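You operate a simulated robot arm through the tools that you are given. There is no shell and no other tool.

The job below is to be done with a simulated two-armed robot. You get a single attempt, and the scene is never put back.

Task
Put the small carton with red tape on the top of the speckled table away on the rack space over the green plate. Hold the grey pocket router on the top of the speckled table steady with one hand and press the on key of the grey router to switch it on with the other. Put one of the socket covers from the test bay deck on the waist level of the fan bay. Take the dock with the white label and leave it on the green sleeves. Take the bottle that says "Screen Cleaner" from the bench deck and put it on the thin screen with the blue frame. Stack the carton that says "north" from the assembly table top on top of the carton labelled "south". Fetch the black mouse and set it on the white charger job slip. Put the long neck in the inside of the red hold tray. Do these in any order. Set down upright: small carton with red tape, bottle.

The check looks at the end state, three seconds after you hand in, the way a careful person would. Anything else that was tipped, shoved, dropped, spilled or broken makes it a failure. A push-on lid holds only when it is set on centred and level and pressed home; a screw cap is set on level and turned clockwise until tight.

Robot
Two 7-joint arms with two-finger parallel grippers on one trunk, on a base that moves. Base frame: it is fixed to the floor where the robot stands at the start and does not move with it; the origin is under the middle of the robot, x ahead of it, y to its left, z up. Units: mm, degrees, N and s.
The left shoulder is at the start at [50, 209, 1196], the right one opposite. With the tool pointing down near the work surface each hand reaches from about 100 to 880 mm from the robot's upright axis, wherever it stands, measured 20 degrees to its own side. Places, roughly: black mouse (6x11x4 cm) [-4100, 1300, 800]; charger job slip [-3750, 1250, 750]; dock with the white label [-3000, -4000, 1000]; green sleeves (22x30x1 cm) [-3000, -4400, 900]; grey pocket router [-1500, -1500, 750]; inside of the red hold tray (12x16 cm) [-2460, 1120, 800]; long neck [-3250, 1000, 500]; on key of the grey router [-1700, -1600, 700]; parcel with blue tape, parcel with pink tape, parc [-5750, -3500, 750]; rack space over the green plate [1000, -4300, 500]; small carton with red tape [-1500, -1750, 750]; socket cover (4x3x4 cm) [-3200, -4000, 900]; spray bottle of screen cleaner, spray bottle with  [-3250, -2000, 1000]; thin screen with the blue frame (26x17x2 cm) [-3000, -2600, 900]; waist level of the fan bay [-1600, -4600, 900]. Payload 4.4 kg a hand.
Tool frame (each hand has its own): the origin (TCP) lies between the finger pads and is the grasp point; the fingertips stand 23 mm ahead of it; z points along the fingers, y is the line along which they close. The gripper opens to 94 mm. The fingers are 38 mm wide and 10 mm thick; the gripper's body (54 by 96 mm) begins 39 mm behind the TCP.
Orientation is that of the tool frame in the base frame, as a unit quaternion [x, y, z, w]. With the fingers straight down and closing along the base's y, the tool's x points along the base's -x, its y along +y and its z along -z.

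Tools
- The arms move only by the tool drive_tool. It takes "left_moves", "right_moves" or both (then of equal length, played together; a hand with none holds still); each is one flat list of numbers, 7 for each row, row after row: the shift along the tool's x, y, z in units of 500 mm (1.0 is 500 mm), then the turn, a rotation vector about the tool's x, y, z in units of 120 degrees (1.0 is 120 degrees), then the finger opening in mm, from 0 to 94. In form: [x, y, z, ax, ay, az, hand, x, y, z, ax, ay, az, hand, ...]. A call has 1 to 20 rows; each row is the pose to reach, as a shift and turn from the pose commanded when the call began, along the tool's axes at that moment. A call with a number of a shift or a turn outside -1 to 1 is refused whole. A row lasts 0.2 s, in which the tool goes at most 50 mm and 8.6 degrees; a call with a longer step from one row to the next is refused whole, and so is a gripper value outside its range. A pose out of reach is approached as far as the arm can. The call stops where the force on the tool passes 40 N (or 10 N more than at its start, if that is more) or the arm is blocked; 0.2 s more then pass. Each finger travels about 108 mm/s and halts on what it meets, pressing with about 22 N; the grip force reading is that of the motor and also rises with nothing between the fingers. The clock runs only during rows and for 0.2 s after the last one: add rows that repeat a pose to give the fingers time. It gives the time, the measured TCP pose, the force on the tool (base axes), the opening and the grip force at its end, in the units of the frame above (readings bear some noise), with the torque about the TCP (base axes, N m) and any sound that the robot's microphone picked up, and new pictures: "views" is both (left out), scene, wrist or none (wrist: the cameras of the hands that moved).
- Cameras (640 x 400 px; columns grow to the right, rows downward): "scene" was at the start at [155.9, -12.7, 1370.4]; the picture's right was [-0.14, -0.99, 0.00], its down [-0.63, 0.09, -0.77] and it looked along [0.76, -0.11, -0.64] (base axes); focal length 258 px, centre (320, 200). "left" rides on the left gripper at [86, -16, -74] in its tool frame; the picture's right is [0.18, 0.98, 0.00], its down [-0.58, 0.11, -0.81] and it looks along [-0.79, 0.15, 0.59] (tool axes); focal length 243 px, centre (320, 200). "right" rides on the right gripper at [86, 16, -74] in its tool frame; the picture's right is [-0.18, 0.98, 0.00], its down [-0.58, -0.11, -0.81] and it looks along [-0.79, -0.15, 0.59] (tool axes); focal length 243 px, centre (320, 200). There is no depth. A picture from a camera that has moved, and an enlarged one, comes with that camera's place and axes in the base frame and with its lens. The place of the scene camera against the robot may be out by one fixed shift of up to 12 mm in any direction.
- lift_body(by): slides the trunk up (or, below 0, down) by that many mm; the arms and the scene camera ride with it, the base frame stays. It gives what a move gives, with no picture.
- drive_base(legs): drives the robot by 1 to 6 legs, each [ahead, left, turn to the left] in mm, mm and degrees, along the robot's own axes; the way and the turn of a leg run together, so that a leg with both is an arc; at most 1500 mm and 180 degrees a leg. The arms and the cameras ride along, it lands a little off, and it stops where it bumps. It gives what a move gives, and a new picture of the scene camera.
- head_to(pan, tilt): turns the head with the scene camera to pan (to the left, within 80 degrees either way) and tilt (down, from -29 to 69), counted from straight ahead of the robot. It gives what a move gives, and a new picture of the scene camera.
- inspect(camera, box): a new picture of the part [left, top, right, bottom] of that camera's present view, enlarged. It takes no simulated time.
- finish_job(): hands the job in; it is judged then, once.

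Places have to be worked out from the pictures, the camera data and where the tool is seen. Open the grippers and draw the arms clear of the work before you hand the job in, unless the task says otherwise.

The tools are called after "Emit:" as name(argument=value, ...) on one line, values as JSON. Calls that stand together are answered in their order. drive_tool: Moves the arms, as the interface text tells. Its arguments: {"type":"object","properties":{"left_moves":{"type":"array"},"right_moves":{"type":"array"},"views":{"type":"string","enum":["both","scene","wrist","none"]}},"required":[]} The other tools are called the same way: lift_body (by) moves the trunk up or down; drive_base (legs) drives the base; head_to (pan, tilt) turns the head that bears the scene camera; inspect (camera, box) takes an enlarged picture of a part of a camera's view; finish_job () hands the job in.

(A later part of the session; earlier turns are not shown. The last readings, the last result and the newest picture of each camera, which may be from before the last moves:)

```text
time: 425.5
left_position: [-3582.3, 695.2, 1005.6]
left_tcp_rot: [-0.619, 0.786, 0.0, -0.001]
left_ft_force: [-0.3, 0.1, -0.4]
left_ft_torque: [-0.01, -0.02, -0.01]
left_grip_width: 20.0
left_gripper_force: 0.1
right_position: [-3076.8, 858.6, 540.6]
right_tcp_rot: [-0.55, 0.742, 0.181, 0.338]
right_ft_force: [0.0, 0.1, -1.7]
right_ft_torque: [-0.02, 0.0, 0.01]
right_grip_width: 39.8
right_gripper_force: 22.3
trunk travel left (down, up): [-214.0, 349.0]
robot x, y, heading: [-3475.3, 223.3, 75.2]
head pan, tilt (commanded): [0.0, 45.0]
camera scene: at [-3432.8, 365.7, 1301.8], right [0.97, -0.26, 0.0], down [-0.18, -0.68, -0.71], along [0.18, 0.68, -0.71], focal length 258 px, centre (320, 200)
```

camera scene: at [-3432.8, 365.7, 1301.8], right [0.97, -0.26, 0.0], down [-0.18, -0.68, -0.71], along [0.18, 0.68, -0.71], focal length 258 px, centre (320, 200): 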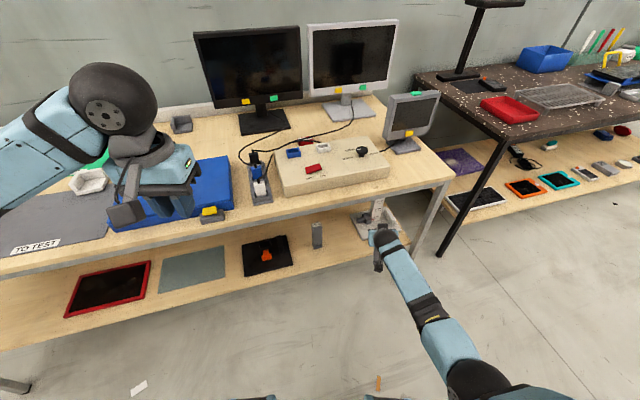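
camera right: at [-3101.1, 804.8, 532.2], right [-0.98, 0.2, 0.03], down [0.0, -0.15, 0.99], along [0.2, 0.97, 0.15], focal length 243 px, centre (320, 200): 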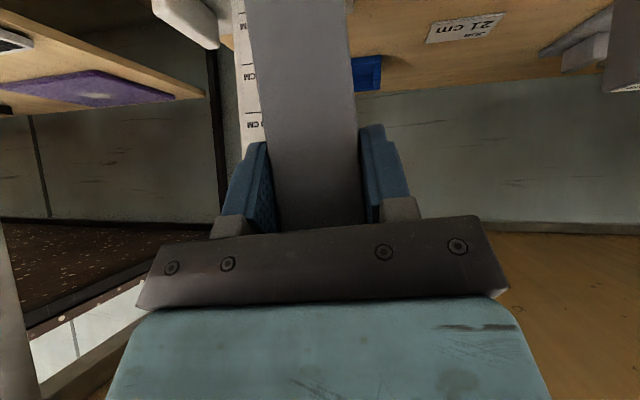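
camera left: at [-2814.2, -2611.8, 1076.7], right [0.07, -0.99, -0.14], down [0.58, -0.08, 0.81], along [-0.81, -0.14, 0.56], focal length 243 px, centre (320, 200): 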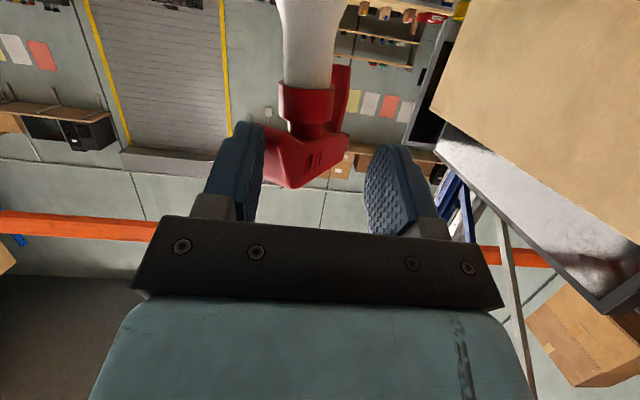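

Emit:
drive_base(legs=[[-50, 120, -10]])

Emit:
inspect(camera="right", box=[0, 0, 640, 400])

```text
time: 427.2
left_position: [-3631.0, 700.6, 1003.4]
left_tcp_rot: [-0.548, 0.836, 0.0, -0.001]
left_ft_force: [1.2, -0.1, 0.5]
left_ft_torque: [0.02, -0.01, 0.03]
left_grip_width: 19.7
left_gripper_force: 0.1
right_position: [-3105.0, 774.6, 541.1]
right_tcp_rot: [-0.486, 0.785, 0.153, 0.352]
right_ft_force: [-0.9, -0.1, -0.7]
right_ft_torque: [-0.02, 0.02, 0.01]
right_grip_width: 40.0
right_gripper_force: 22.6
trunk travel left (down, up): [-214.0, 349.0]
robot x, y, heading: [-3605.4, 214.1, 65.3]
head pan, tilt (commanded): [0.0, 45.0]
camera scene: at [-3540.0, 350.2, 1301.9], right [0.91, -0.42, 0.0], down [-0.3, -0.64, -0.71], along [0.3, 0.64, -0.71], focal length 258 px, centre (320, 200)
```

scene: 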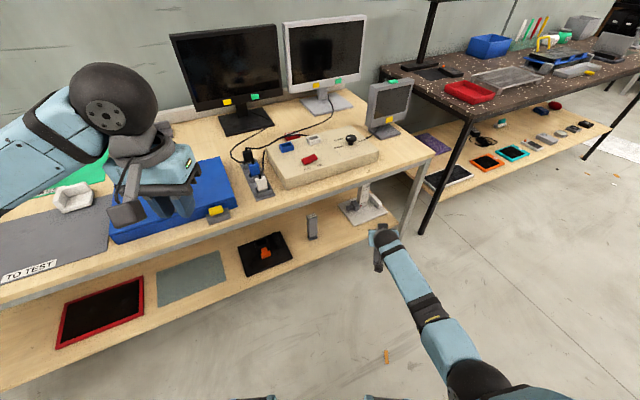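

```text
1.00 times, centred on (320, 200) of right (not enlarged: the box is as wide or as high as the picture)
camera zoom: at [-3174.2, 682.7, 531.2], right [-0.8, 0.6, 0.03], down [-0.07, -0.14, 0.99], along [0.59, 0.79, 0.15], focal length 243 px, centre (320, 200)
```

zoom: 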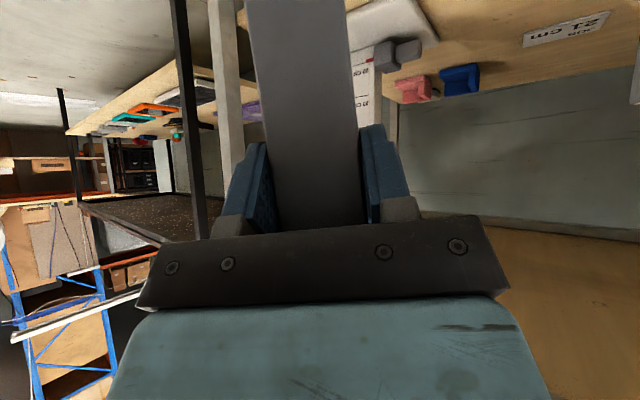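

The neck is out in the open. I turn a bit more to clear the bench edge and raise the trunk.

Emit:
drive_base(legs=[[0, 0, -10]])

Emit:
lift_body(by=345)

```text
time: 428.3
left_position: [-3548.1, 698.1, 1003.8]
left_tcp_rot: [-0.475, 0.88, 0.002, -0.002]
left_ft_force: [0.5, -0.1, -0.3]
left_ft_torque: [0.02, 0.04, 0.0]
left_grip_width: 19.9
left_gripper_force: 0.1
right_position: [-3016.8, 681.0, 540.1]
right_tcp_rot: [-0.416, 0.824, 0.122, 0.363]
right_ft_force: [0.5, 0.0, -2.6]
right_ft_torque: [0.01, 0.0, 0.0]
right_grip_width: 40.1
right_gripper_force: 22.1
trunk travel left (down, up): [-214.0, 349.0]
robot x, y, heading: [-3603.4, 216.4, 55.5]
head pan, tilt (commanded): [0.0, 45.0]
camera scene: at [-3517.3, 337.5, 1301.9], right [0.82, -0.57, 0.0], down [-0.4, -0.58, -0.71], along [0.4, 0.58, -0.71], focal length 258 px, centre (320, 200)
```

scene: 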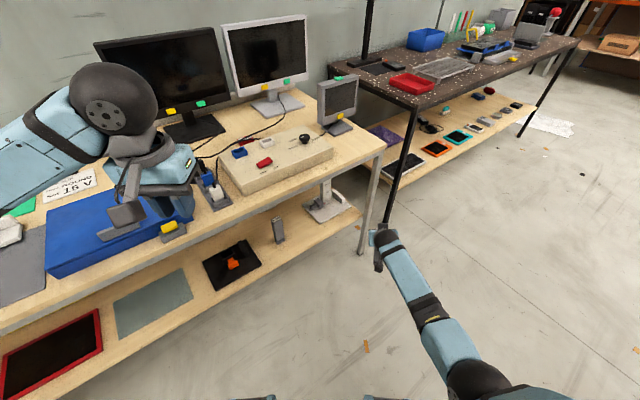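

```text
time: 431.7
left_position: [-3548.8, 697.7, 1349.5]
left_tcp_rot: [-0.475, 0.88, 0.0, -0.001]
left_ft_force: [0.6, 0.0, 0.4]
left_ft_torque: [0.01, 0.0, -0.02]
left_grip_width: 20.2
left_gripper_force: 0.0
right_position: [-3015.8, 681.5, 887.0]
right_tcp_rot: [-0.416, 0.824, 0.121, 0.364]
right_ft_force: [0.4, 1.0, -2.1]
right_ft_torque: [0.03, 0.02, 0.01]
right_grip_width: 39.7
right_gripper_force: 22.0
trunk travel left (down, up): [-559.0, 4.0]
robot x, y, heading: [-3607.8, 218.3, 55.4]
head pan, tilt (commanded): [0.0, 45.0]
```

Raised. Now I lift the hand 170 mm with the arm, also levelling its slight roll so the neck hangs upright.

Emit:
drive_tool(right_moves=[-0.06, -0.009, -0.06, -0.01, 0, 0.01, 25, -0.12, -0.018, -0.12, -0.02, 0, 0.02, 25, -0.18, -0.026, -0.18, -0.03, 0, 0.03, 25, -0.238, -0.035, -0.239, -0.039, 0, 0.039, 25], views="both")

```text
time: 432.7
left_position: [-3550.7, 697.0, 1348.7]
left_tcp_rot: [-0.476, 0.879, 0.001, 0.0]
left_ft_force: [0.3, 0.4, -0.2]
left_ft_torque: [0.02, 0.0, -0.01]
left_grip_width: 20.0
left_gripper_force: 0.1
right_position: [-3016.5, 677.0, 1055.0]
right_tcp_rot: [-0.397, 0.835, 0.17, 0.341]
right_ft_force: [-0.1, 0.8, -1.2]
right_ft_torque: [0.01, 0.02, 0.0]
right_grip_width: 39.9
right_gripper_force: 22.1
trunk travel left (down, up): [-559.0, 4.0]
robot x, y, heading: [-3610.0, 218.4, 55.3]
head pan, tilt (commanded): [0.0, 45.0]
camera scene: at [-3518.1, 337.1, 1646.9], right [0.82, -0.57, 0.0], down [-0.4, -0.58, -0.71], along [0.4, 0.58, -0.71], focal length 258 px, centre (320, 200)
camera right: at [-3101.1, 598.7, 1048.3], right [-0.68, 0.72, 0.14], down [0.0, -0.2, 0.98], along [0.73, 0.67, 0.14], focal length 243 px, centre (320, 200)
```

scene: 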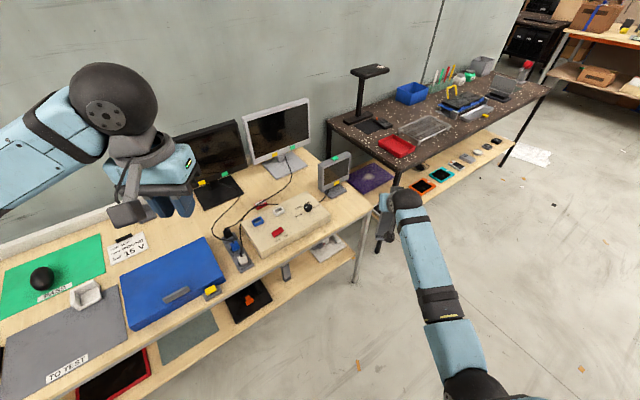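
right: 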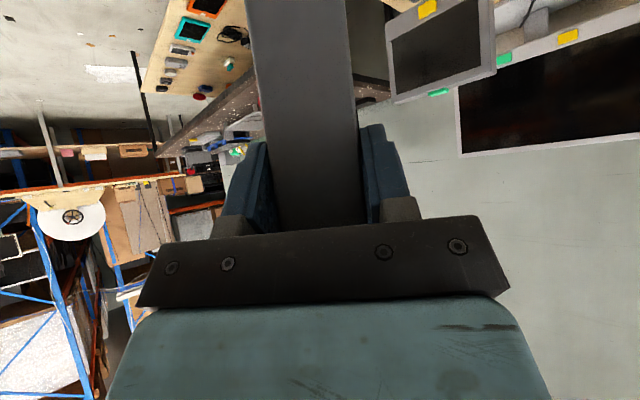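

The neck hangs upright at TCP z=1055. I move east along the aisle, then turn to face the speckled bench so the hand comes near the red tray (≈(-2443,1118)).

Emit:
drive_base(legs=[[490, -707, 0], [0, 0, 34.7]])

Emit:
head_to(pan=-15, tilt=40)

Emit:
inspect(camera="scene", box=[260, 90, 480, 250])

```text
time: 441.1
left_position: [-2951.5, 632.5, 1349.7]
left_tcp_rot: [0.714, -0.7, -0.001, 0.0]
left_ft_force: [0.1, 1.1, 0.4]
left_ft_torque: [-0.01, 0.02, -0.01]
left_grip_width: 19.9
left_gripper_force: 0.1
right_position: [-2499.6, 917.2, 1054.5]
right_tcp_rot: [-0.626, 0.681, 0.263, 0.275]
right_ft_force: [-0.1, 0.5, -2.3]
right_ft_torque: [0.0, 0.0, 0.0]
right_grip_width: 39.9
right_gripper_force: 21.7
trunk travel left (down, up): [-559.0, 4.0]
robot x, y, heading: [-2728.9, 201.9, 90.0]
head pan, tilt (commanded): [0.0, 45.0]
camera scene: at [-2722.3, 350.3, 1646.9], right [1.0, -0.01, 0.0], down [0.0, -0.71, -0.71], along [0.0, 0.71, -0.71], focal length 258 px, centre (320, 200)
```

scene: 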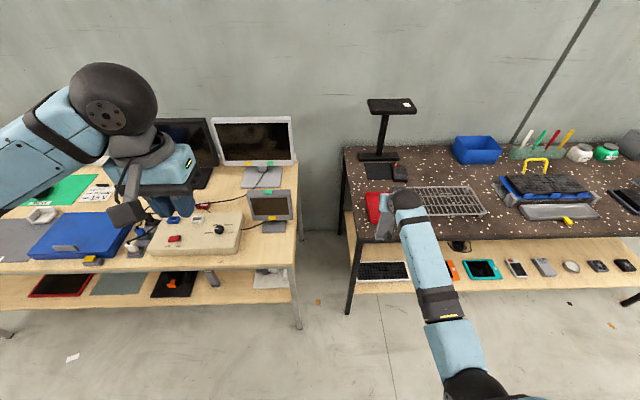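

```text
time: 441.9
left_position: [-2950.3, 632.4, 1348.9]
left_tcp_rot: [0.714, -0.7, -0.001, 0.001]
left_ft_force: [-0.3, 0.2, 0.6]
left_ft_torque: [0.01, -0.01, 0.01]
left_grip_width: 20.1
left_gripper_force: 0.1
right_position: [-2501.6, 915.2, 1056.2]
right_tcp_rot: [-0.625, 0.682, 0.262, 0.276]
right_ft_force: [-0.8, 0.9, -1.8]
right_ft_torque: [0.02, 0.02, 0.01]
right_grip_width: 39.6
right_gripper_force: 21.9
trunk travel left (down, up): [-559.0, 4.0]
robot x, y, heading: [-2728.6, 203.9, 89.8]
head pan, tilt (commanded): [-15.0, 40.0]
camera scene: at [-2700.8, 350.9, 1654.1], right [0.96, -0.26, 0.0], down [-0.17, -0.62, -0.77], along [0.2, 0.74, -0.64], focal length 258 px, centre (320, 200)
```

scene: 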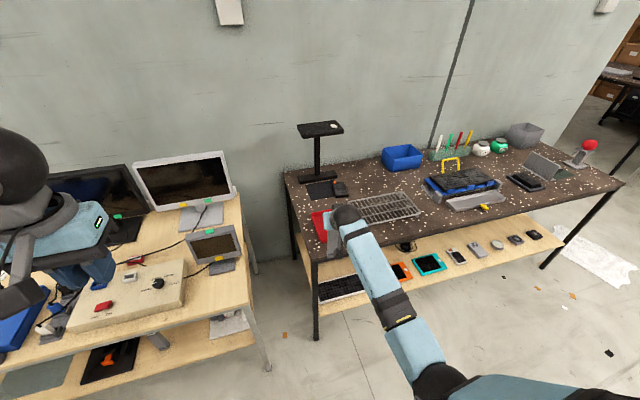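

```text
2.50 times, centred on (370, 170) of scene
camera zoom: at [-2700.8, 350.9, 1654.1], right [0.96, -0.26, 0.0], down [-0.17, -0.62, -0.77], along [0.2, 0.74, -0.64], focal length 645 px, centre (195, 275)
```

zoom: 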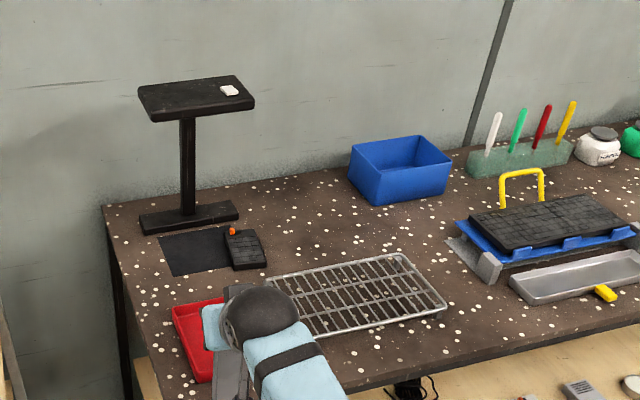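

I drive the base so the neck comes over the tray's centre (≈(-2440,1105)).

Emit:
drive_base(legs=[[185, -62, 0]])

Emit:
head_to(pan=-20, tilt=48)

Emit:
inspect(camera="scene", box=[250, 70, 430, 220])

Emit:
inspect(camera="right", box=[0, 0, 640, 400])

```text
time: 443.5
left_position: [-2886.3, 820.6, 1349.5]
left_tcp_rot: [0.713, -0.701, -0.001, 0.0]
left_ft_force: [0.3, -0.6, 0.2]
left_ft_torque: [0.04, 0.01, 0.0]
left_grip_width: 20.0
left_gripper_force: 0.0
right_position: [-2435.5, 1105.5, 1055.6]
right_tcp_rot: [-0.626, 0.681, 0.263, 0.276]
right_ft_force: [0.3, 0.0, -1.5]
right_ft_torque: [0.0, -0.03, -0.01]
right_grip_width: 39.7
right_gripper_force: 21.5
trunk travel left (down, up): [-559.0, 4.0]
robot x, y, heading: [-2662.6, 389.3, 89.6]
head pan, tilt (commanded): [-15.0, 40.0]
camera scene: at [-2636.2, 538.5, 1654.3], right [0.96, -0.27, 0.0], down [-0.17, -0.62, -0.77], along [0.2, 0.74, -0.64], focal length 258 px, centre (320, 200)
```

scene: 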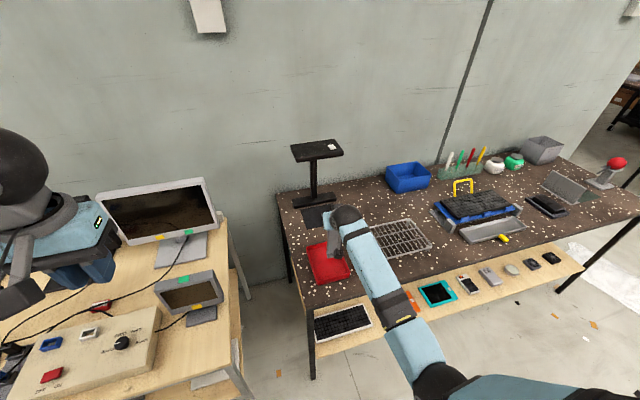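

```text
time: 444.2
left_position: [-2885.3, 821.2, 1348.3]
left_tcp_rot: [0.713, -0.701, 0.0, 0.002]
left_ft_force: [1.0, -1.5, 0.1]
left_ft_torque: [-0.01, 0.0, -0.01]
left_grip_width: 19.9
left_gripper_force: 0.0
right_position: [-2434.4, 1104.2, 1055.1]
right_tcp_rot: [-0.625, 0.682, 0.261, 0.276]
right_ft_force: [0.4, 0.2, -2.2]
right_ft_torque: [0.0, 0.02, 0.0]
right_grip_width: 39.9
right_gripper_force: 22.0
trunk travel left (down, up): [-559.0, 4.0]
robot x, y, heading: [-2661.6, 389.3, 89.6]
head pan, tilt (commanded): [-20.0, 48.0]
camera scene: at [-2630.6, 532.4, 1642.6], right [0.94, -0.35, 0.0], down [-0.26, -0.7, -0.67], along [0.23, 0.63, -0.74], focal length 258 px, centre (320, 200)
```

scene: 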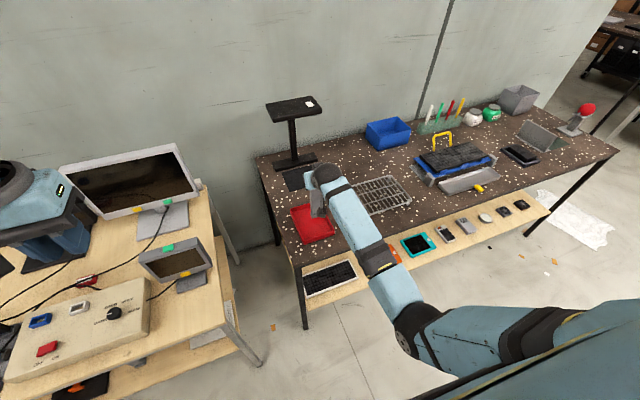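

```text
2.67 times, centred on (340, 145) of scene
camera zoom: at [-2630.6, 532.4, 1642.6], right [0.94, -0.35, 0.0], down [-0.26, -0.7, -0.67], along [0.23, 0.63, -0.74], focal length 688 px, centre (267, 347)
```

zoom: 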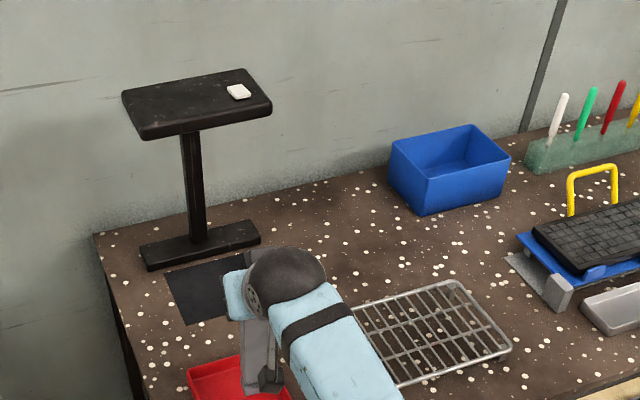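

```text
1.00 times, centred on (320, 200) of right (not enlarged: the box is as wide or as high as the picture)
camera zoom: at [-2461.0, 992.9, 1047.0], right [-0.97, 0.21, 0.14], down [0.11, -0.16, 0.98], along [0.23, 0.96, 0.14], focal length 243 px, centre (320, 200)
```

zoom: 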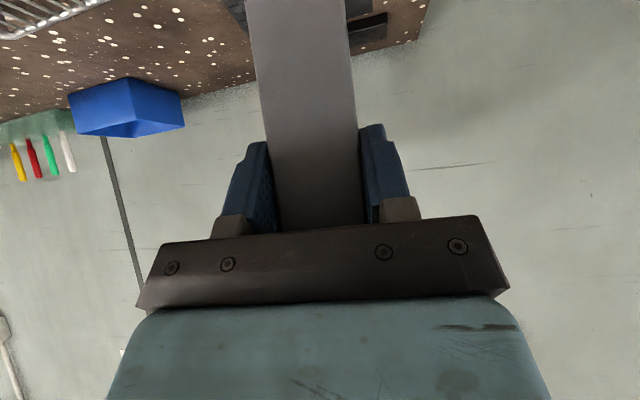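

The tray spans x -2505..-2370, y 1022..1195, and the neck is above its centre. I lower it.

Emit:
drive_tool(right_moves=[0.028, 0, 0.0285, 0, 0, 0, 25, 0.056, 0, 0.057, 0, 0, 0, 25, 0.056, 0, 0.057, 0, 0, 0, 25], views="scene")

Emit:
inspect(camera="scene", box=[270, 150, 370, 260])

```text
time: 445.0
left_position: [-2886.3, 820.5, 1349.5]
left_tcp_rot: [0.714, -0.7, 0.0, 0.0]
left_ft_force: [0.0, 0.6, -0.4]
left_ft_torque: [0.01, 0.0, -0.01]
left_grip_width: 19.9
left_gripper_force: 0.1
right_position: [-2432.5, 1108.0, 1016.8]
right_tcp_rot: [-0.625, 0.681, 0.263, 0.276]
right_ft_force: [-0.3, 0.0, -2.1]
right_ft_torque: [-0.02, 0.0, -0.01]
right_grip_width: 40.0
right_gripper_force: 21.6
trunk travel left (down, up): [-559.0, 4.0]
robot x, y, heading: [-2664.2, 389.3, 89.5]
head pan, tilt (commanded): [-20.0, 48.0]
camera scene: at [-2631.0, 531.0, 1642.7], right [0.94, -0.35, 0.0], down [-0.26, -0.7, -0.67], along [0.23, 0.63, -0.74], focal length 258 px, centre (320, 200)
```

scene: 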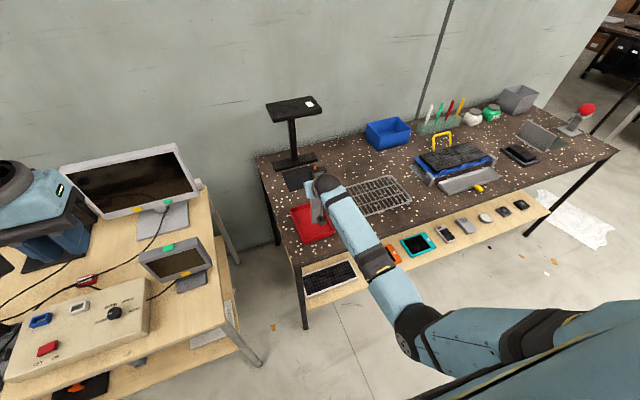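

```text
3.64 times, centred on (320, 205) of scene
camera zoom: at [-2631.0, 531.0, 1642.7], right [0.94, -0.35, 0.0], down [-0.26, -0.7, -0.67], along [0.23, 0.63, -0.74], focal length 938 px, centre (320, 182)
```

zoom: 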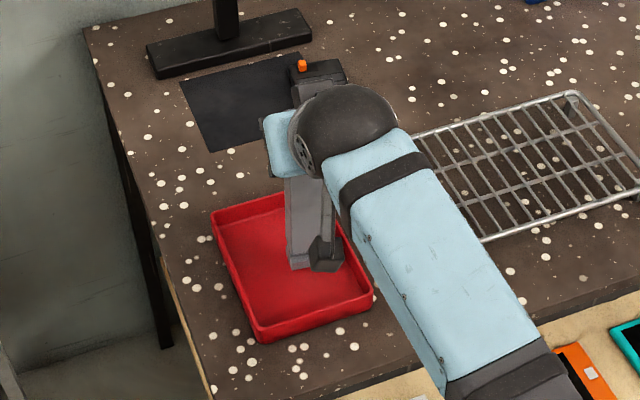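

Emit:
drive_tool(right_moves=[0.0042, 0, 0.0043, 0, 0, 0, 25, 0.0084, 0, 0.0086, 0, 0, 0, 25, 0.0126, 0, 0.0129, 0, 0, 0, 25, 0.0126, 0, 0.0129, 0, 0, 0, 25], views="none")

```text
time: 446.0
left_position: [-2886.7, 820.9, 1348.4]
left_tcp_rot: [0.714, -0.7, 0.0, 0.001]
left_ft_force: [0.2, -0.2, -0.8]
left_ft_torque: [-0.01, 0.0, 0.0]
left_grip_width: 20.4
left_gripper_force: 0.1
right_position: [-2434.2, 1105.5, 1007.2]
right_tcp_rot: [-0.625, 0.681, 0.262, 0.276]
right_ft_force: [-0.5, 0.0, -1.5]
right_ft_torque: [0.01, 0.0, 0.0]
right_grip_width: 39.9
right_gripper_force: 22.1
trunk travel left (down, up): [-559.0, 4.0]
robot x, y, heading: [-2666.3, 390.6, 89.7]
head pan, tilt (commanded): [-20.0, 48.0]
```

Emit:
drive_tool(right_moves=[0.0042, 0, 0.0043, 0, 0, 0, 25, 0.0084, 0, 0.0086, 0, 0, 0, 25, 0.0126, 0, 0.0129, 0, 0, 0, 25, 0.0126, 0, 0.0129, 0, 0, 0, 25], views="none")

```text
time: 447.0
left_position: [-2887.6, 821.4, 1350.1]
left_tcp_rot: [0.713, -0.701, 0.0, 0.0]
left_ft_force: [0.5, 0.2, 0.1]
left_ft_torque: [0.0, -0.01, 0.02]
left_grip_width: 20.2
left_gripper_force: 0.0
right_position: [-2435.4, 1104.6, 996.4]
right_tcp_rot: [-0.625, 0.681, 0.263, 0.277]
right_ft_force: [0.7, 0.0, -2.2]
right_ft_torque: [0.01, 0.01, -0.04]
right_grip_width: 39.9
right_gripper_force: 22.0
trunk travel left (down, up): [-559.0, 4.0]
robot x, y, heading: [-2662.3, 387.8, 89.4]
head pan, tilt (commanded): [-20.0, 48.0]
```

Emit:
drive_tool(right_moves=[0.0042, 0, 0.0043, 0, 0, 0, 25, 0.0084, 0, 0.0086, 0, 0, 0, 25, 0.0084, 0, 0.0086, 0, 0, 0, 25], views="scene")

Emit:
inspect(camera="scene", box=[270, 150, 370, 260])

```text
time: 447.8
left_position: [-2886.3, 821.6, 1349.4]
left_tcp_rot: [0.714, -0.701, -0.001, 0.001]
left_ft_force: [0.3, 0.0, -0.1]
left_ft_torque: [-0.01, -0.02, 0.01]
left_grip_width: 20.2
left_gripper_force: 0.0
right_position: [-2435.6, 1104.9, 991.4]
right_tcp_rot: [-0.624, 0.682, 0.262, 0.277]
right_ft_force: [-0.5, -0.1, -2.1]
right_ft_torque: [-0.01, 0.02, 0.0]
right_grip_width: 39.8
right_gripper_force: 21.8
trunk travel left (down, up): [-559.0, 4.0]
robot x, y, heading: [-2661.8, 390.3, 89.6]
head pan, tilt (commanded): [-20.0, 48.0]
camera scene: at [-2630.9, 531.4, 1642.7], right [0.94, -0.35, 0.0], down [-0.26, -0.7, -0.67], along [0.23, 0.63, -0.74], focal length 258 px, centre (320, 200)
```

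scene: 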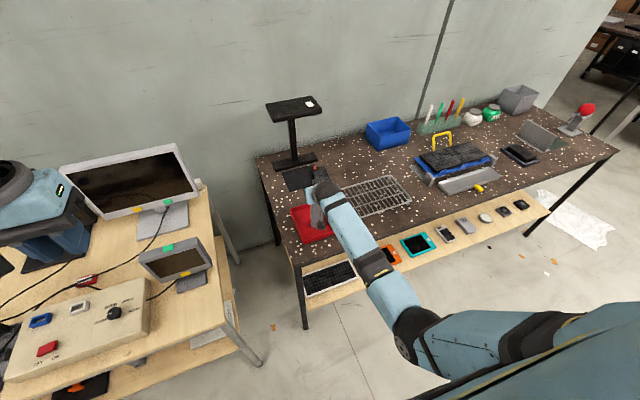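

```text
3.64 times, centred on (320, 205) of scene
camera zoom: at [-2630.9, 531.4, 1642.7], right [0.94, -0.35, 0.0], down [-0.26, -0.7, -0.67], along [0.23, 0.63, -0.74], focal length 938 px, centre (320, 182)
```

zoom: 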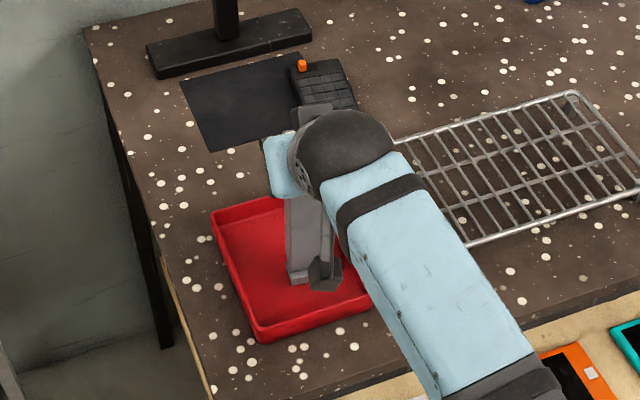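

Emit:
drive_tool(right_moves=[0.0042, 0, 0.0043, 0, 0, 0, 25, 0.0084, 0, 0.0086, 0, 0, 0, 25, 0.0126, 0, 0.0129, 0, 0, 0, 25, 0.0126, 0, 0.0129, 0, 0, 0, 25], views="none")

```text
time: 448.8
left_position: [-2887.0, 818.3, 1349.6]
left_tcp_rot: [0.713, -0.701, -0.001, -0.001]
left_ft_force: [0.2, 0.0, -0.1]
left_ft_torque: [-0.04, 0.03, 0.01]
left_grip_width: 20.0
left_gripper_force: 0.1
right_position: [-2437.1, 1105.4, 985.9]
right_tcp_rot: [-0.625, 0.68, 0.265, 0.278]
right_ft_force: [3.0, 0.9, 14.7]
right_ft_torque: [0.09, -0.9, 0.08]
right_grip_width: 39.7
right_gripper_force: 22.5
trunk travel left (down, up): [-559.0, 4.0]
robot x, y, heading: [-2664.6, 395.0, 89.6]
head pan, tilt (commanded): [-20.0, 48.0]
```

Contact with the tray floor (15 N). I ease up 3 mm and open slowly.

Emit:
drive_tool(right_moves=[-0.004, 0, -0.0042, 0, 0, 0, 25, -0.0048, 0, -0.005, 0, 0, 0, 30, -0.0048, 0, -0.005, 0, 0, 0, 41, -0.0048, 0, -0.005, 0, 0, 0, 46, -0.0048, 0, -0.005, 0, 0, 0, 54, -0.0048, 0, -0.005, 0, 0, 0, 64, -0.0048, 0, -0.005, 0, 0, 0, 70], views="both")

Emit:
inspect(camera="scene", box=[270, 150, 370, 260])

```text
time: 450.4
left_position: [-2886.4, 820.7, 1350.0]
left_tcp_rot: [0.713, -0.701, 0.0, 0.001]
left_ft_force: [-0.3, -0.5, -0.6]
left_ft_torque: [0.01, -0.01, 0.02]
left_grip_width: 19.8
left_gripper_force: 0.1
right_position: [-2435.2, 1105.9, 985.6]
right_tcp_rot: [-0.625, 0.681, 0.263, 0.276]
right_ft_force: [-0.4, 0.1, 0.5]
right_ft_torque: [-0.02, -0.01, -0.02]
right_grip_width: 70.0
right_gripper_force: 0.1
trunk travel left (down, up): [-559.0, 4.0]
robot x, y, heading: [-2663.3, 391.1, 89.5]
head pan, tilt (commanded): [-20.0, 48.0]
camera scene: at [-2631.0, 531.1, 1642.7], right [0.94, -0.35, 0.0], down [-0.26, -0.7, -0.67], along [0.23, 0.63, -0.74], focal length 258 px, centre (320, 200)
camera right: at [-2461.3, 993.4, 978.0], right [-0.97, 0.21, 0.14], down [0.11, -0.16, 0.98], along [0.23, 0.96, 0.14], focal length 243 px, centre (320, 200)
```

scene: 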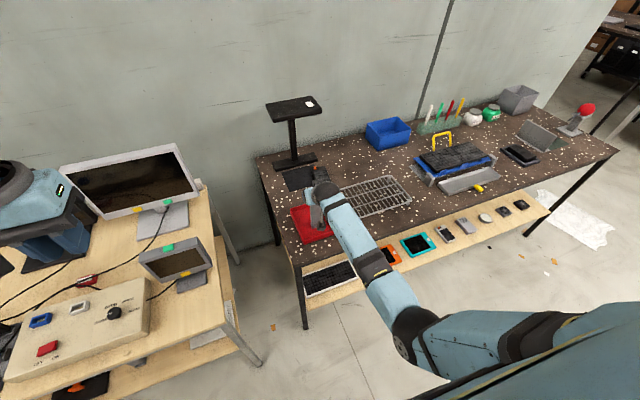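
right: 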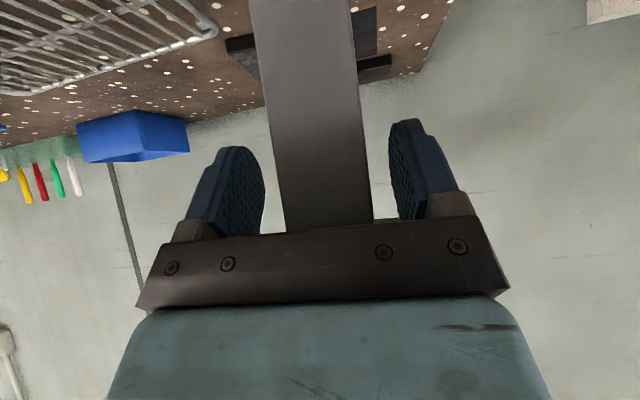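

```text
3.64 times, centred on (320, 205) of scene
camera zoom: at [-2631.0, 531.1, 1642.7], right [0.94, -0.35, 0.0], down [-0.26, -0.7, -0.67], along [0.23, 0.63, -0.74], focal length 938 px, centre (320, 182)
```

zoom: 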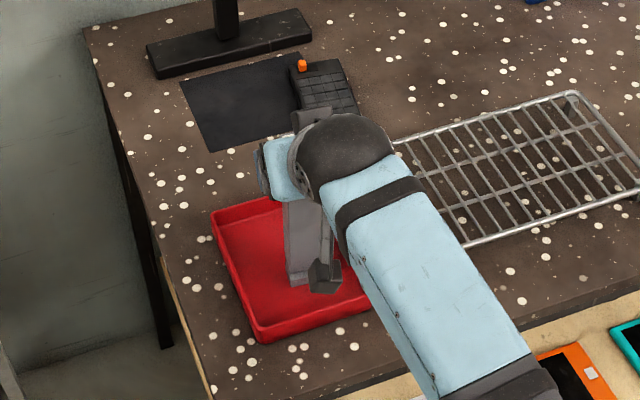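

The neck stands free inside the red tray. I back straight away with the base.

Emit:
drive_base(legs=[[-200, 0, 0]])

Emit:
inspect(camera="scene", box=[260, 80, 400, 220])

```text
time: 452.0
left_position: [-2887.0, 629.3, 1349.6]
left_tcp_rot: [0.713, -0.701, 0.0, 0.001]
left_ft_force: [0.4, 0.6, 0.2]
left_ft_torque: [0.03, 0.03, 0.0]
left_grip_width: 19.8
left_gripper_force: 0.1
right_position: [-2438.0, 913.0, 985.8]
right_tcp_rot: [-0.625, 0.682, 0.262, 0.276]
right_ft_force: [-0.1, -0.2, 0.1]
right_ft_torque: [-0.01, 0.0, 0.02]
right_grip_width: 70.2
right_gripper_force: 0.0
trunk travel left (down, up): [-559.0, 4.0]
robot x, y, heading: [-2664.0, 195.9, 89.6]
head pan, tilt (commanded): [-20.0, 48.0]
camera scene: at [-2632.3, 339.5, 1642.6], right [0.94, -0.35, 0.0], down [-0.26, -0.7, -0.67], along [0.23, 0.63, -0.74], focal length 258 px, centre (320, 200)
```

scene: 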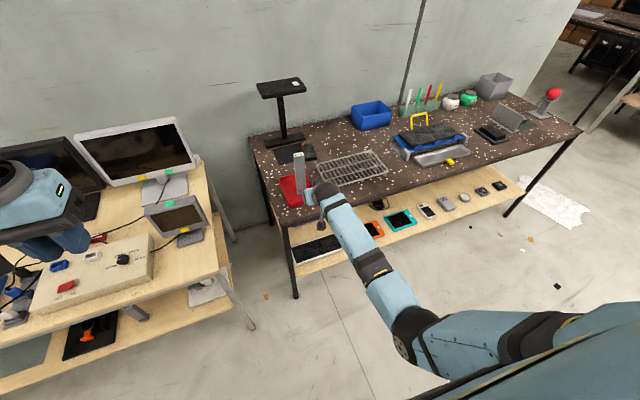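

```text
2.86 times, centred on (330, 150) of scene
camera zoom: at [-2632.3, 339.5, 1642.6], right [0.94, -0.35, 0.0], down [-0.26, -0.7, -0.67], along [0.23, 0.63, -0.74], focal length 737 px, centre (291, 343)
```

zoom: 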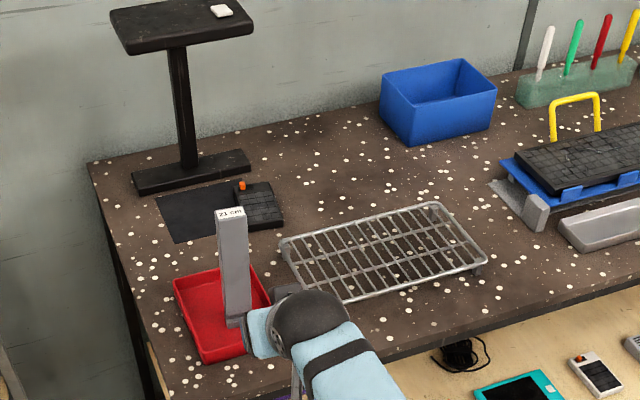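

The long neck stands upright in the red tray. Before the mouse, I move into open floor to bring the right arm back to its tuck.

Emit:
drive_base(legs=[[-20, -180, 0], [-330, 0, 0]])

Emit:
drive_tool(right_moves=[0.07, 0, 0.02, 0, 0, 0, 50, 0.14, 0, 0.04, 0, 0, 0, 30, 0.2, 0, 0.07, 0, 0, 0, 20, 0.2, 0, 0.07, 0, 0, 0, 20], views="none")

```text
time: 456.0
left_position: [-2708.1, 280.7, 1348.7]
left_tcp_rot: [0.711, -0.703, -0.001, 0.0]
left_ft_force: [-0.4, -1.1, -0.5]
left_ft_torque: [-0.01, 0.01, -0.03]
left_grip_width: 19.9
left_gripper_force: 0.0
right_position: [-2255.0, 561.8, 985.2]
right_tcp_rot: [-0.622, 0.683, 0.262, 0.277]
right_ft_force: [-0.4, 1.5, 0.2]
right_ft_torque: [-0.03, 0.0, 0.0]
right_grip_width: 70.1
right_gripper_force: 0.1
trunk travel left (down, up): [-559.0, 4.0]
robot x, y, heading: [-2486.0, -150.9, 89.5]
head pan, tilt (commanded): [-20.0, 48.0]
camera scene: at [-2454.3, -11.6, 1642.6], right [0.94, -0.35, 0.0], down [-0.26, -0.7, -0.67], along [0.24, 0.63, -0.74], focal length 258 px, centre (320, 200)
```

scene: 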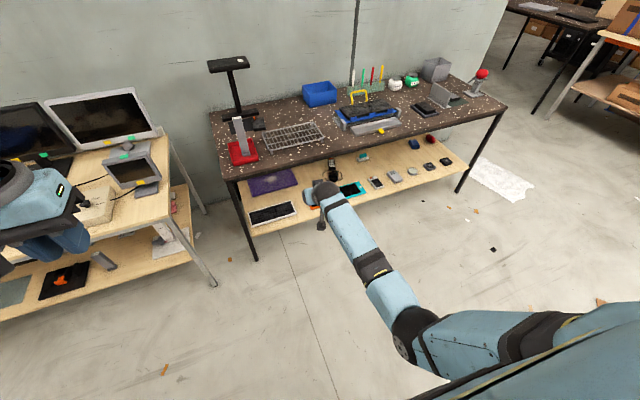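

```text
time: 457.0
left_position: [-2708.5, 278.5, 1349.7]
left_tcp_rot: [0.711, -0.703, 0.0, 0.0]
left_ft_force: [0.9, -0.9, -0.7]
left_ft_torque: [0.0, -0.01, 0.01]
left_grip_width: 20.0
left_gripper_force: 0.0
right_position: [-2260.0, 516.3, 891.1]
right_tcp_rot: [-0.622, 0.683, 0.262, 0.278]
right_ft_force: [0.2, 0.9, 0.5]
right_ft_torque: [-0.03, 0.01, 0.0]
right_grip_width: 20.0
right_gripper_force: 0.1
trunk travel left (down, up): [-559.0, 4.0]
robot x, y, heading: [-2488.4, -155.9, 89.2]
head pan, tilt (commanded): [-20.0, 48.0]
```

Emit:
drive_tool(right_moves=[0.017, 0, -0.022, 0, 0.0625, 0, 20, 0.034, 0, -0.043, 0, 0.125, 0, 20, 0.05, 0, -0.065, 0, 0.1875, 0, 20, 0.067, 0, -0.087, 0, 0.25, 0, 20, 0.084, 0, -0.108, 0, 0.3125, 0, 20, 0.101, 0, -0.13, 0, 0.375, 0, 20], views="none")

```text
time: 458.4
left_position: [-2708.6, 279.3, 1349.0]
left_tcp_rot: [0.711, -0.703, 0.0, 0.001]
left_ft_force: [0.2, -0.2, -0.2]
left_ft_torque: [-0.01, 0.03, 0.01]
left_grip_width: 19.8
left_gripper_force: 0.0
right_position: [-2265.7, 434.1, 899.8]
right_tcp_rot: [-0.675, 0.737, 0.004, -0.007]
right_ft_force: [-0.5, 0.3, -0.1]
right_ft_torque: [-0.01, -0.02, 0.04]
right_grip_width: 19.9
right_gripper_force: 0.3
trunk travel left (down, up): [-559.0, 4.0]
robot x, y, heading: [-2486.7, -151.6, 89.4]
head pan, tilt (commanded): [-20.0, 48.0]
```

Emit:
drive_tool(right_moves=[0.023, -0.042, -0.067, 0, 0, 0, 20, 0.046, -0.084, -0.133, 0, 0, 0, 20, 0.069, -0.127, -0.2, 0, 0, 0, 20, 0.092, -0.169, -0.267, 0, 0, 0, 20, 0.115, -0.211, -0.333, 0, 0, 0, 20, 0.138, -0.253, -0.4, 0, 0, -0.005, 20, 0.162, -0.221, -0.477, 0, 0, -0.01, 20, 0.187, -0.188, -0.554, 0, 0, -0.015, 20, 0.211, -0.156, -0.631, 0, 0, -0.02, 20, 0.235, -0.124, -0.708, 0, 0, -0.025, 20, 0.26, -0.091, -0.786, 0, 0, -0.03, 20, 0.284, -0.059, -0.863, 0, 0, -0.035, 20, 0.308, -0.027, -0.94, 0, 0, -0.041, 20], views="scene")

```text
time: 461.2
left_position: [-2710.6, 279.0, 1348.2]
left_tcp_rot: [0.712, -0.703, 0.0, 0.001]
left_ft_force: [0.2, -0.6, -0.2]
left_ft_torque: [-0.03, -0.01, 0.02]
left_grip_width: 19.7
left_gripper_force: 0.0
right_position: [-2260.6, 284.4, 1372.9]
right_tcp_rot: [-0.706, 0.708, 0.002, -0.005]
right_ft_force: [0.2, 0.3, 0.6]
right_ft_torque: [-0.03, -0.05, 0.01]
right_grip_width: 20.1
right_gripper_force: 0.0
trunk travel left (down, up): [-559.0, 4.0]
robot x, y, heading: [-2484.9, -151.7, 89.1]
head pan, tilt (commanded): [-20.0, 48.0]
camera scene: at [-2456.3, -12.4, 1642.7], right [0.94, -0.35, 0.0], down [-0.26, -0.7, -0.67], along [0.24, 0.63, -0.74], focal length 258 px, centre (320, 200)
```

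scene: 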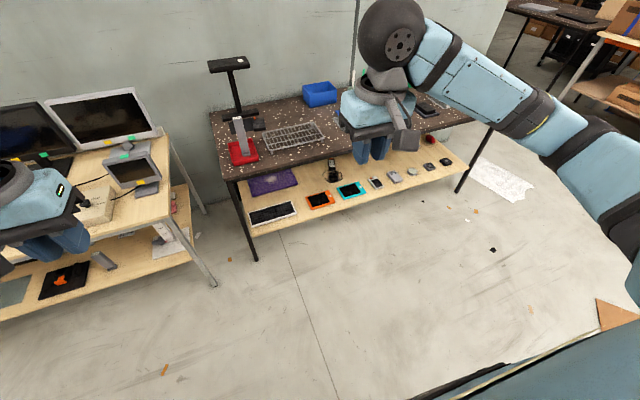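

Right arm is tucked. I set the trunk for bench work and drive west along the bench to the mouse.

Emit:
lift_body(by=-200)

Emit:
drive_base(legs=[[470, 0, 0.9], [0, 1380, 0]])

Emit:
head_to(pan=10, tilt=45)

Emit:
inspect(camera="scene", box=[120, 60, 440, 260])

```text
time: 463.3
left_position: [-2708.2, 278.9, 1147.6]
left_tcp_rot: [0.711, -0.703, -0.001, 0.001]
left_ft_force: [0.9, 0.3, -0.6]
left_ft_torque: [0.03, 0.0, 0.04]
left_grip_width: 20.0
left_gripper_force: 0.1
right_position: [-2259.3, 283.9, 1173.8]
right_tcp_rot: [0.708, -0.706, -0.003, 0.005]
right_ft_force: [-0.3, -0.4, -0.7]
right_ft_torque: [0.01, -0.01, -0.02]
right_grip_width: 20.4
right_gripper_force: 0.1
trunk travel left (down, up): [-359.0, 204.0]
robot x, y, heading: [-2487.6, -151.0, 89.3]
head pan, tilt (commanded): [-20.0, 48.0]
```

```text
time: 478.1
left_position: [-4109.6, 708.9, 1149.7]
left_tcp_rot: [0.721, -0.693, -0.001, 0.0]
left_ft_force: [0.3, 0.1, -0.3]
left_ft_torque: [-0.02, 0.01, 0.0]
left_grip_width: 19.8
left_gripper_force: 0.1
right_position: [-3661.9, 726.2, 1173.6]
right_tcp_rot: [0.716, -0.698, -0.004, 0.005]
right_ft_force: [-0.2, 0.2, 0.4]
right_ft_torque: [0.04, 0.0, -0.01]
right_grip_width: 19.8
right_gripper_force: 0.0
trunk travel left (down, up): [-359.0, 204.0]
robot x, y, heading: [-3873.2, 280.3, 90.7]
head pan, tilt (commanded): [-20.0, 48.0]
camera scene: at [-3848.9, 423.5, 1442.7], right [0.94, -0.33, 0.0], down [-0.24, -0.7, -0.67], along [0.22, 0.63, -0.74], focal length 258 px, centre (320, 200)
```

scene: 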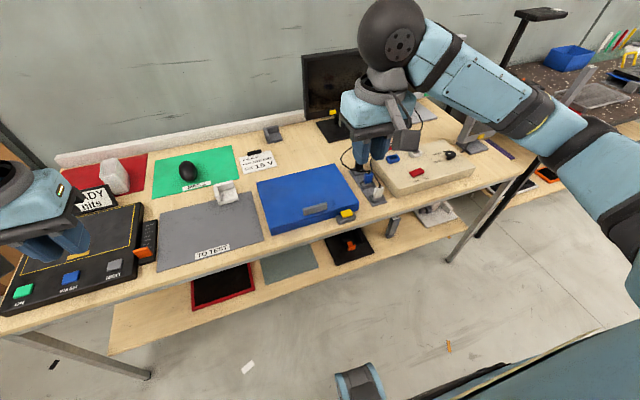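

```text
time: 479.0
left_position: [-4109.6, 707.9, 1149.1]
left_tcp_rot: [0.721, -0.693, -0.001, 0.0]
left_ft_force: [-0.6, 0.0, 0.7]
left_ft_torque: [-0.02, -0.02, -0.02]
left_grip_width: 20.0
left_gripper_force: 0.0
right_position: [-3662.0, 725.3, 1172.1]
right_tcp_rot: [0.716, -0.698, -0.003, 0.005]
right_ft_force: [-0.5, -0.3, 1.1]
right_ft_torque: [0.01, -0.01, 0.01]
right_grip_width: 19.7
right_gripper_force: 0.0
trunk travel left (down, up): [-359.0, 204.0]
robot x, y, heading: [-3878.8, 282.0, 90.8]
head pan, tilt (commanded): [10.0, 45.0]
camera scene: at [-3889.9, 429.0, 1446.9], right [0.98, 0.19, 0.0], down [0.13, -0.69, -0.71], along [-0.13, 0.69, -0.71], focal length 258 px, centre (320, 200)
```

scene: 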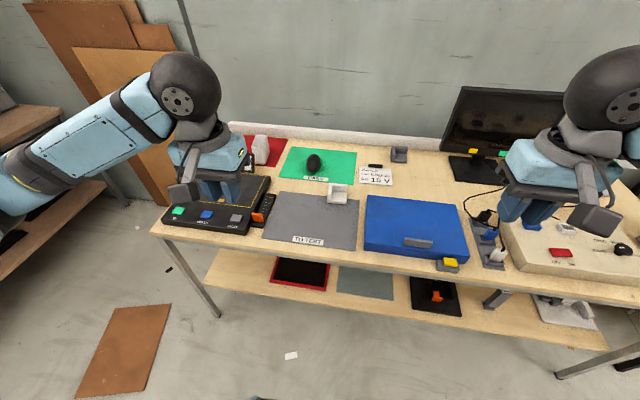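

```text
2.00 times, centred on (280, 160) of scene
camera zoom: at [-3889.9, 429.0, 1446.9], right [0.98, 0.19, 0.0], down [0.13, -0.69, -0.71], along [-0.13, 0.69, -0.71], focal length 516 px, centre (400, 280)
```

zoom: 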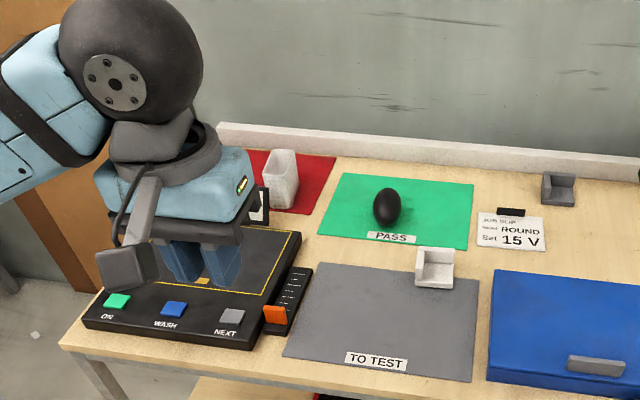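

The slip ("JOB SLIP … ROUND, 15 V") lies at ≈(-3813,1240), the mouse on the green mat at ≈(-4070,1249). I move 185 mm closer and reach the left hand above the mouse.

Emit:
drive_base(legs=[[185, 0, -0.8]])

Emit:
drive_tool(left_moves=[-0.06, 0, 0.05, 0, 0, 0, 40, -0.125, 0, 0.1, 0, 0, 0, 60, -0.19, 0, 0.15, 0, 0, 0, 80, -0.255, 0, 0.2, 0, 0, 0, 90, -0.32, 0, 0.25, 0, 0, 0, 90, -0.385, 0, 0.3, 0, 0, 0, 90, -0.45, 0, 0.35, 0, 0, 0, 90, -0.515, 0, 0.4, 0, 0, 0, 90, -0.58, 0, 0.43, 0, 0, 0, 90, -0.64, 0, 0.45, 0, 0, 0, 90, -0.69, 0, 0.46, 0, 0, 0, 90], views="both")

```text
time: 480.5
left_position: [-4107.2, 891.5, 1148.6]
left_tcp_rot: [0.717, -0.698, -0.001, 0.001]
left_ft_force: [0.6, 0.0, -0.6]
left_ft_torque: [-0.04, -0.05, -0.01]
left_grip_width: 20.1
left_gripper_force: 0.1
right_position: [-3658.5, 902.3, 1175.4]
right_tcp_rot: [0.712, -0.702, -0.003, 0.005]
right_ft_force: [-0.5, 0.5, 0.1]
right_ft_torque: [0.0, 0.01, -0.03]
right_grip_width: 20.0
right_gripper_force: 0.0
trunk travel left (down, up): [-359.0, 204.0]
robot x, y, heading: [-3882.1, 465.3, 89.7]
head pan, tilt (commanded): [10.0, 45.0]
camera scene: at [-3889.8, 609.2, 1446.9], right [0.98, 0.18, 0.0], down [0.12, -0.7, -0.71], along [-0.12, 0.7, -0.71], focal length 258 px, centre (320, 200)
```

scene: 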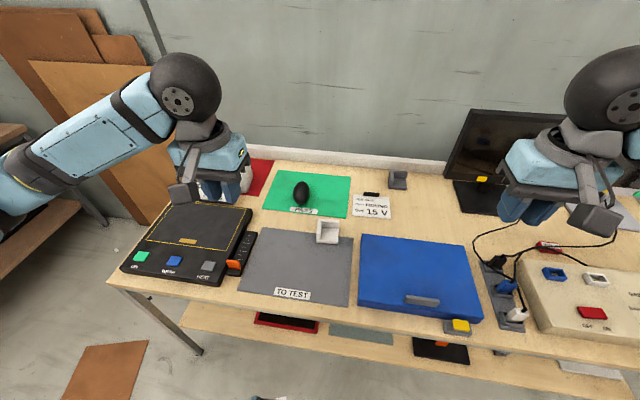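

```text
time: 482.9
left_position: [-4114.1, 1235.8, 917.7]
left_tcp_rot: [0.717, -0.697, -0.001, 0.002]
left_ft_force: [-0.6, -0.1, -0.2]
left_ft_torque: [0.0, 0.04, -0.02]
left_grip_width: 89.9
left_gripper_force: 0.0
right_position: [-3657.2, 902.9, 1172.6]
right_tcp_rot: [0.712, -0.702, -0.004, 0.007]
right_ft_force: [0.8, 0.2, -0.8]
right_ft_torque: [0.0, -0.01, 0.02]
right_grip_width: 19.9
right_gripper_force: 0.1
trunk travel left (down, up): [-359.0, 204.0]
robot x, y, heading: [-3877.9, 460.9, 90.0]
head pan, tilt (commanded): [10.0, 45.0]
camera scene: at [-3889.1, 609.4, 1446.8], right [0.98, 0.18, 0.0], down [0.12, -0.7, -0.71], along [-0.12, 0.7, -0.71], focal length 258 px, centre (320, 200)
camera left: at [-4097.4, 1149.4, 993.0], right [-0.98, -0.21, 0.0], down [-0.12, 0.58, 0.81], along [-0.17, 0.79, -0.59], focal length 243 px, centre (320, 200)
```

scene: 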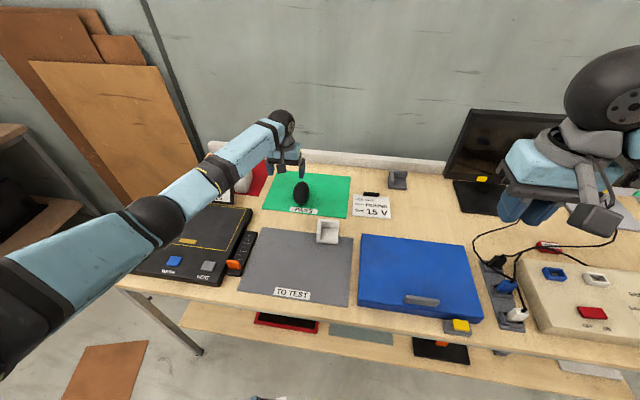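
left: 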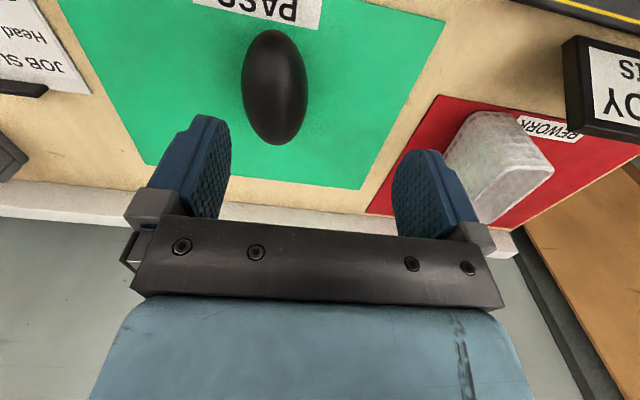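

From the wrist view the mouse centre is ≈(-4085,1267), axis turned ~6°. I shift over it and descend to TCP z≈820.

Emit:
drive_tool(left_moves=[-0.03, -0.03, 0.02, 0, 0, -0.02, 90, -0.058, -0.06, 0.05, 0, 0, -0.039, 90, -0.058, -0.06, 0.11, 0, 0, -0.039, 90, -0.058, -0.06, 0.11, 0, 0, -0.039, 90], views="wrist")

```text
time: 483.9
left_position: [-4087.2, 1264.0, 861.5]
left_tcp_rot: [0.745, -0.668, -0.001, 0.001]
left_ft_force: [0.8, 0.0, 1.4]
left_ft_torque: [0.0, 0.01, -0.01]
left_grip_width: 89.7
left_gripper_force: 0.1
right_position: [-3658.0, 902.2, 1174.0]
right_tcp_rot: [0.712, -0.702, -0.004, 0.006]
right_ft_force: [-0.3, 0.3, -0.4]
right_ft_torque: [0.01, 0.02, 0.04]
right_grip_width: 20.3
right_gripper_force: 0.0
trunk travel left (down, up): [-359.0, 204.0]
robot x, y, heading: [-3880.1, 461.4, 90.2]
head pan, tilt (commanded): [10.0, 45.0]
camera left: at [-4063.0, 1179.1, 937.6], right [-0.96, -0.29, 0.0], down [-0.17, 0.57, 0.81], along [-0.24, 0.77, -0.59], focal length 243 px, centre (320, 200)
```

left: 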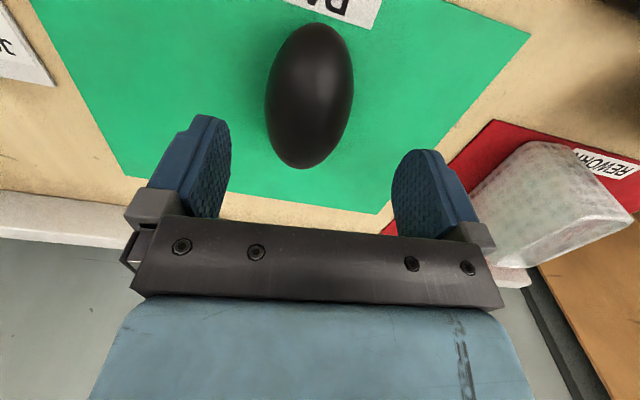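

Emit:
drive_tool(left_moves=[-0.003, -0.01, 0.05, 0, 0, 0, 90, -0.003, -0.01, 0.082, 0, 0, 0, 90, -0.003, -0.01, 0.082, 0, 0, 0, 75, -0.003, -0.01, 0.082, 0, 0, 0, 60, -0.003, -0.01, 0.082, 0, 0, 0, 45, -0.003, -0.01, 0.082, 0, 0, 0, 35, -0.003, -0.01, 0.082, 0, 0, 0, 35], views="wrist")

```text
time: 485.5
left_position: [-4084.8, 1267.5, 820.9]
left_tcp_rot: [0.744, -0.668, 0.0, 0.001]
left_ft_force: [0.6, -1.0, -0.1]
left_ft_torque: [-0.02, 0.01, 0.01]
left_grip_width: 35.1
left_gripper_force: 0.1
right_position: [-3658.1, 902.1, 1173.6]
right_tcp_rot: [0.712, -0.702, -0.003, 0.005]
right_ft_force: [-1.1, 0.2, -0.5]
right_ft_torque: [-0.01, -0.02, 0.02]
right_grip_width: 20.3
right_gripper_force: 0.2
trunk travel left (down, up): [-359.0, 204.0]
robot x, y, heading: [-3880.7, 463.0, 90.3]
head pan, tilt (commanded): [10.0, 45.0]
camera left: at [-4059.2, 1182.0, 897.2], right [-0.96, -0.29, 0.0], down [-0.17, 0.57, 0.81], along [-0.24, 0.77, -0.59], focal length 243 px, centre (320, 200)
```

left: 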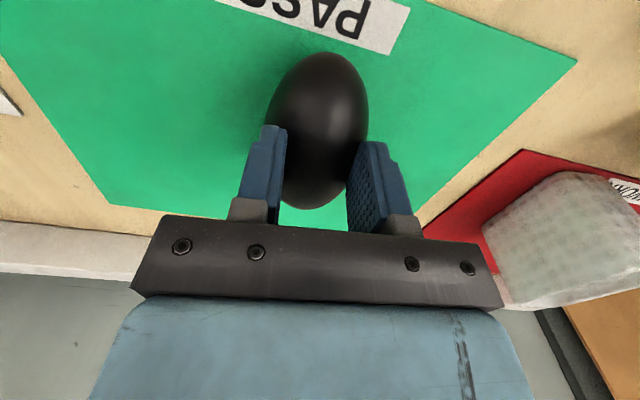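

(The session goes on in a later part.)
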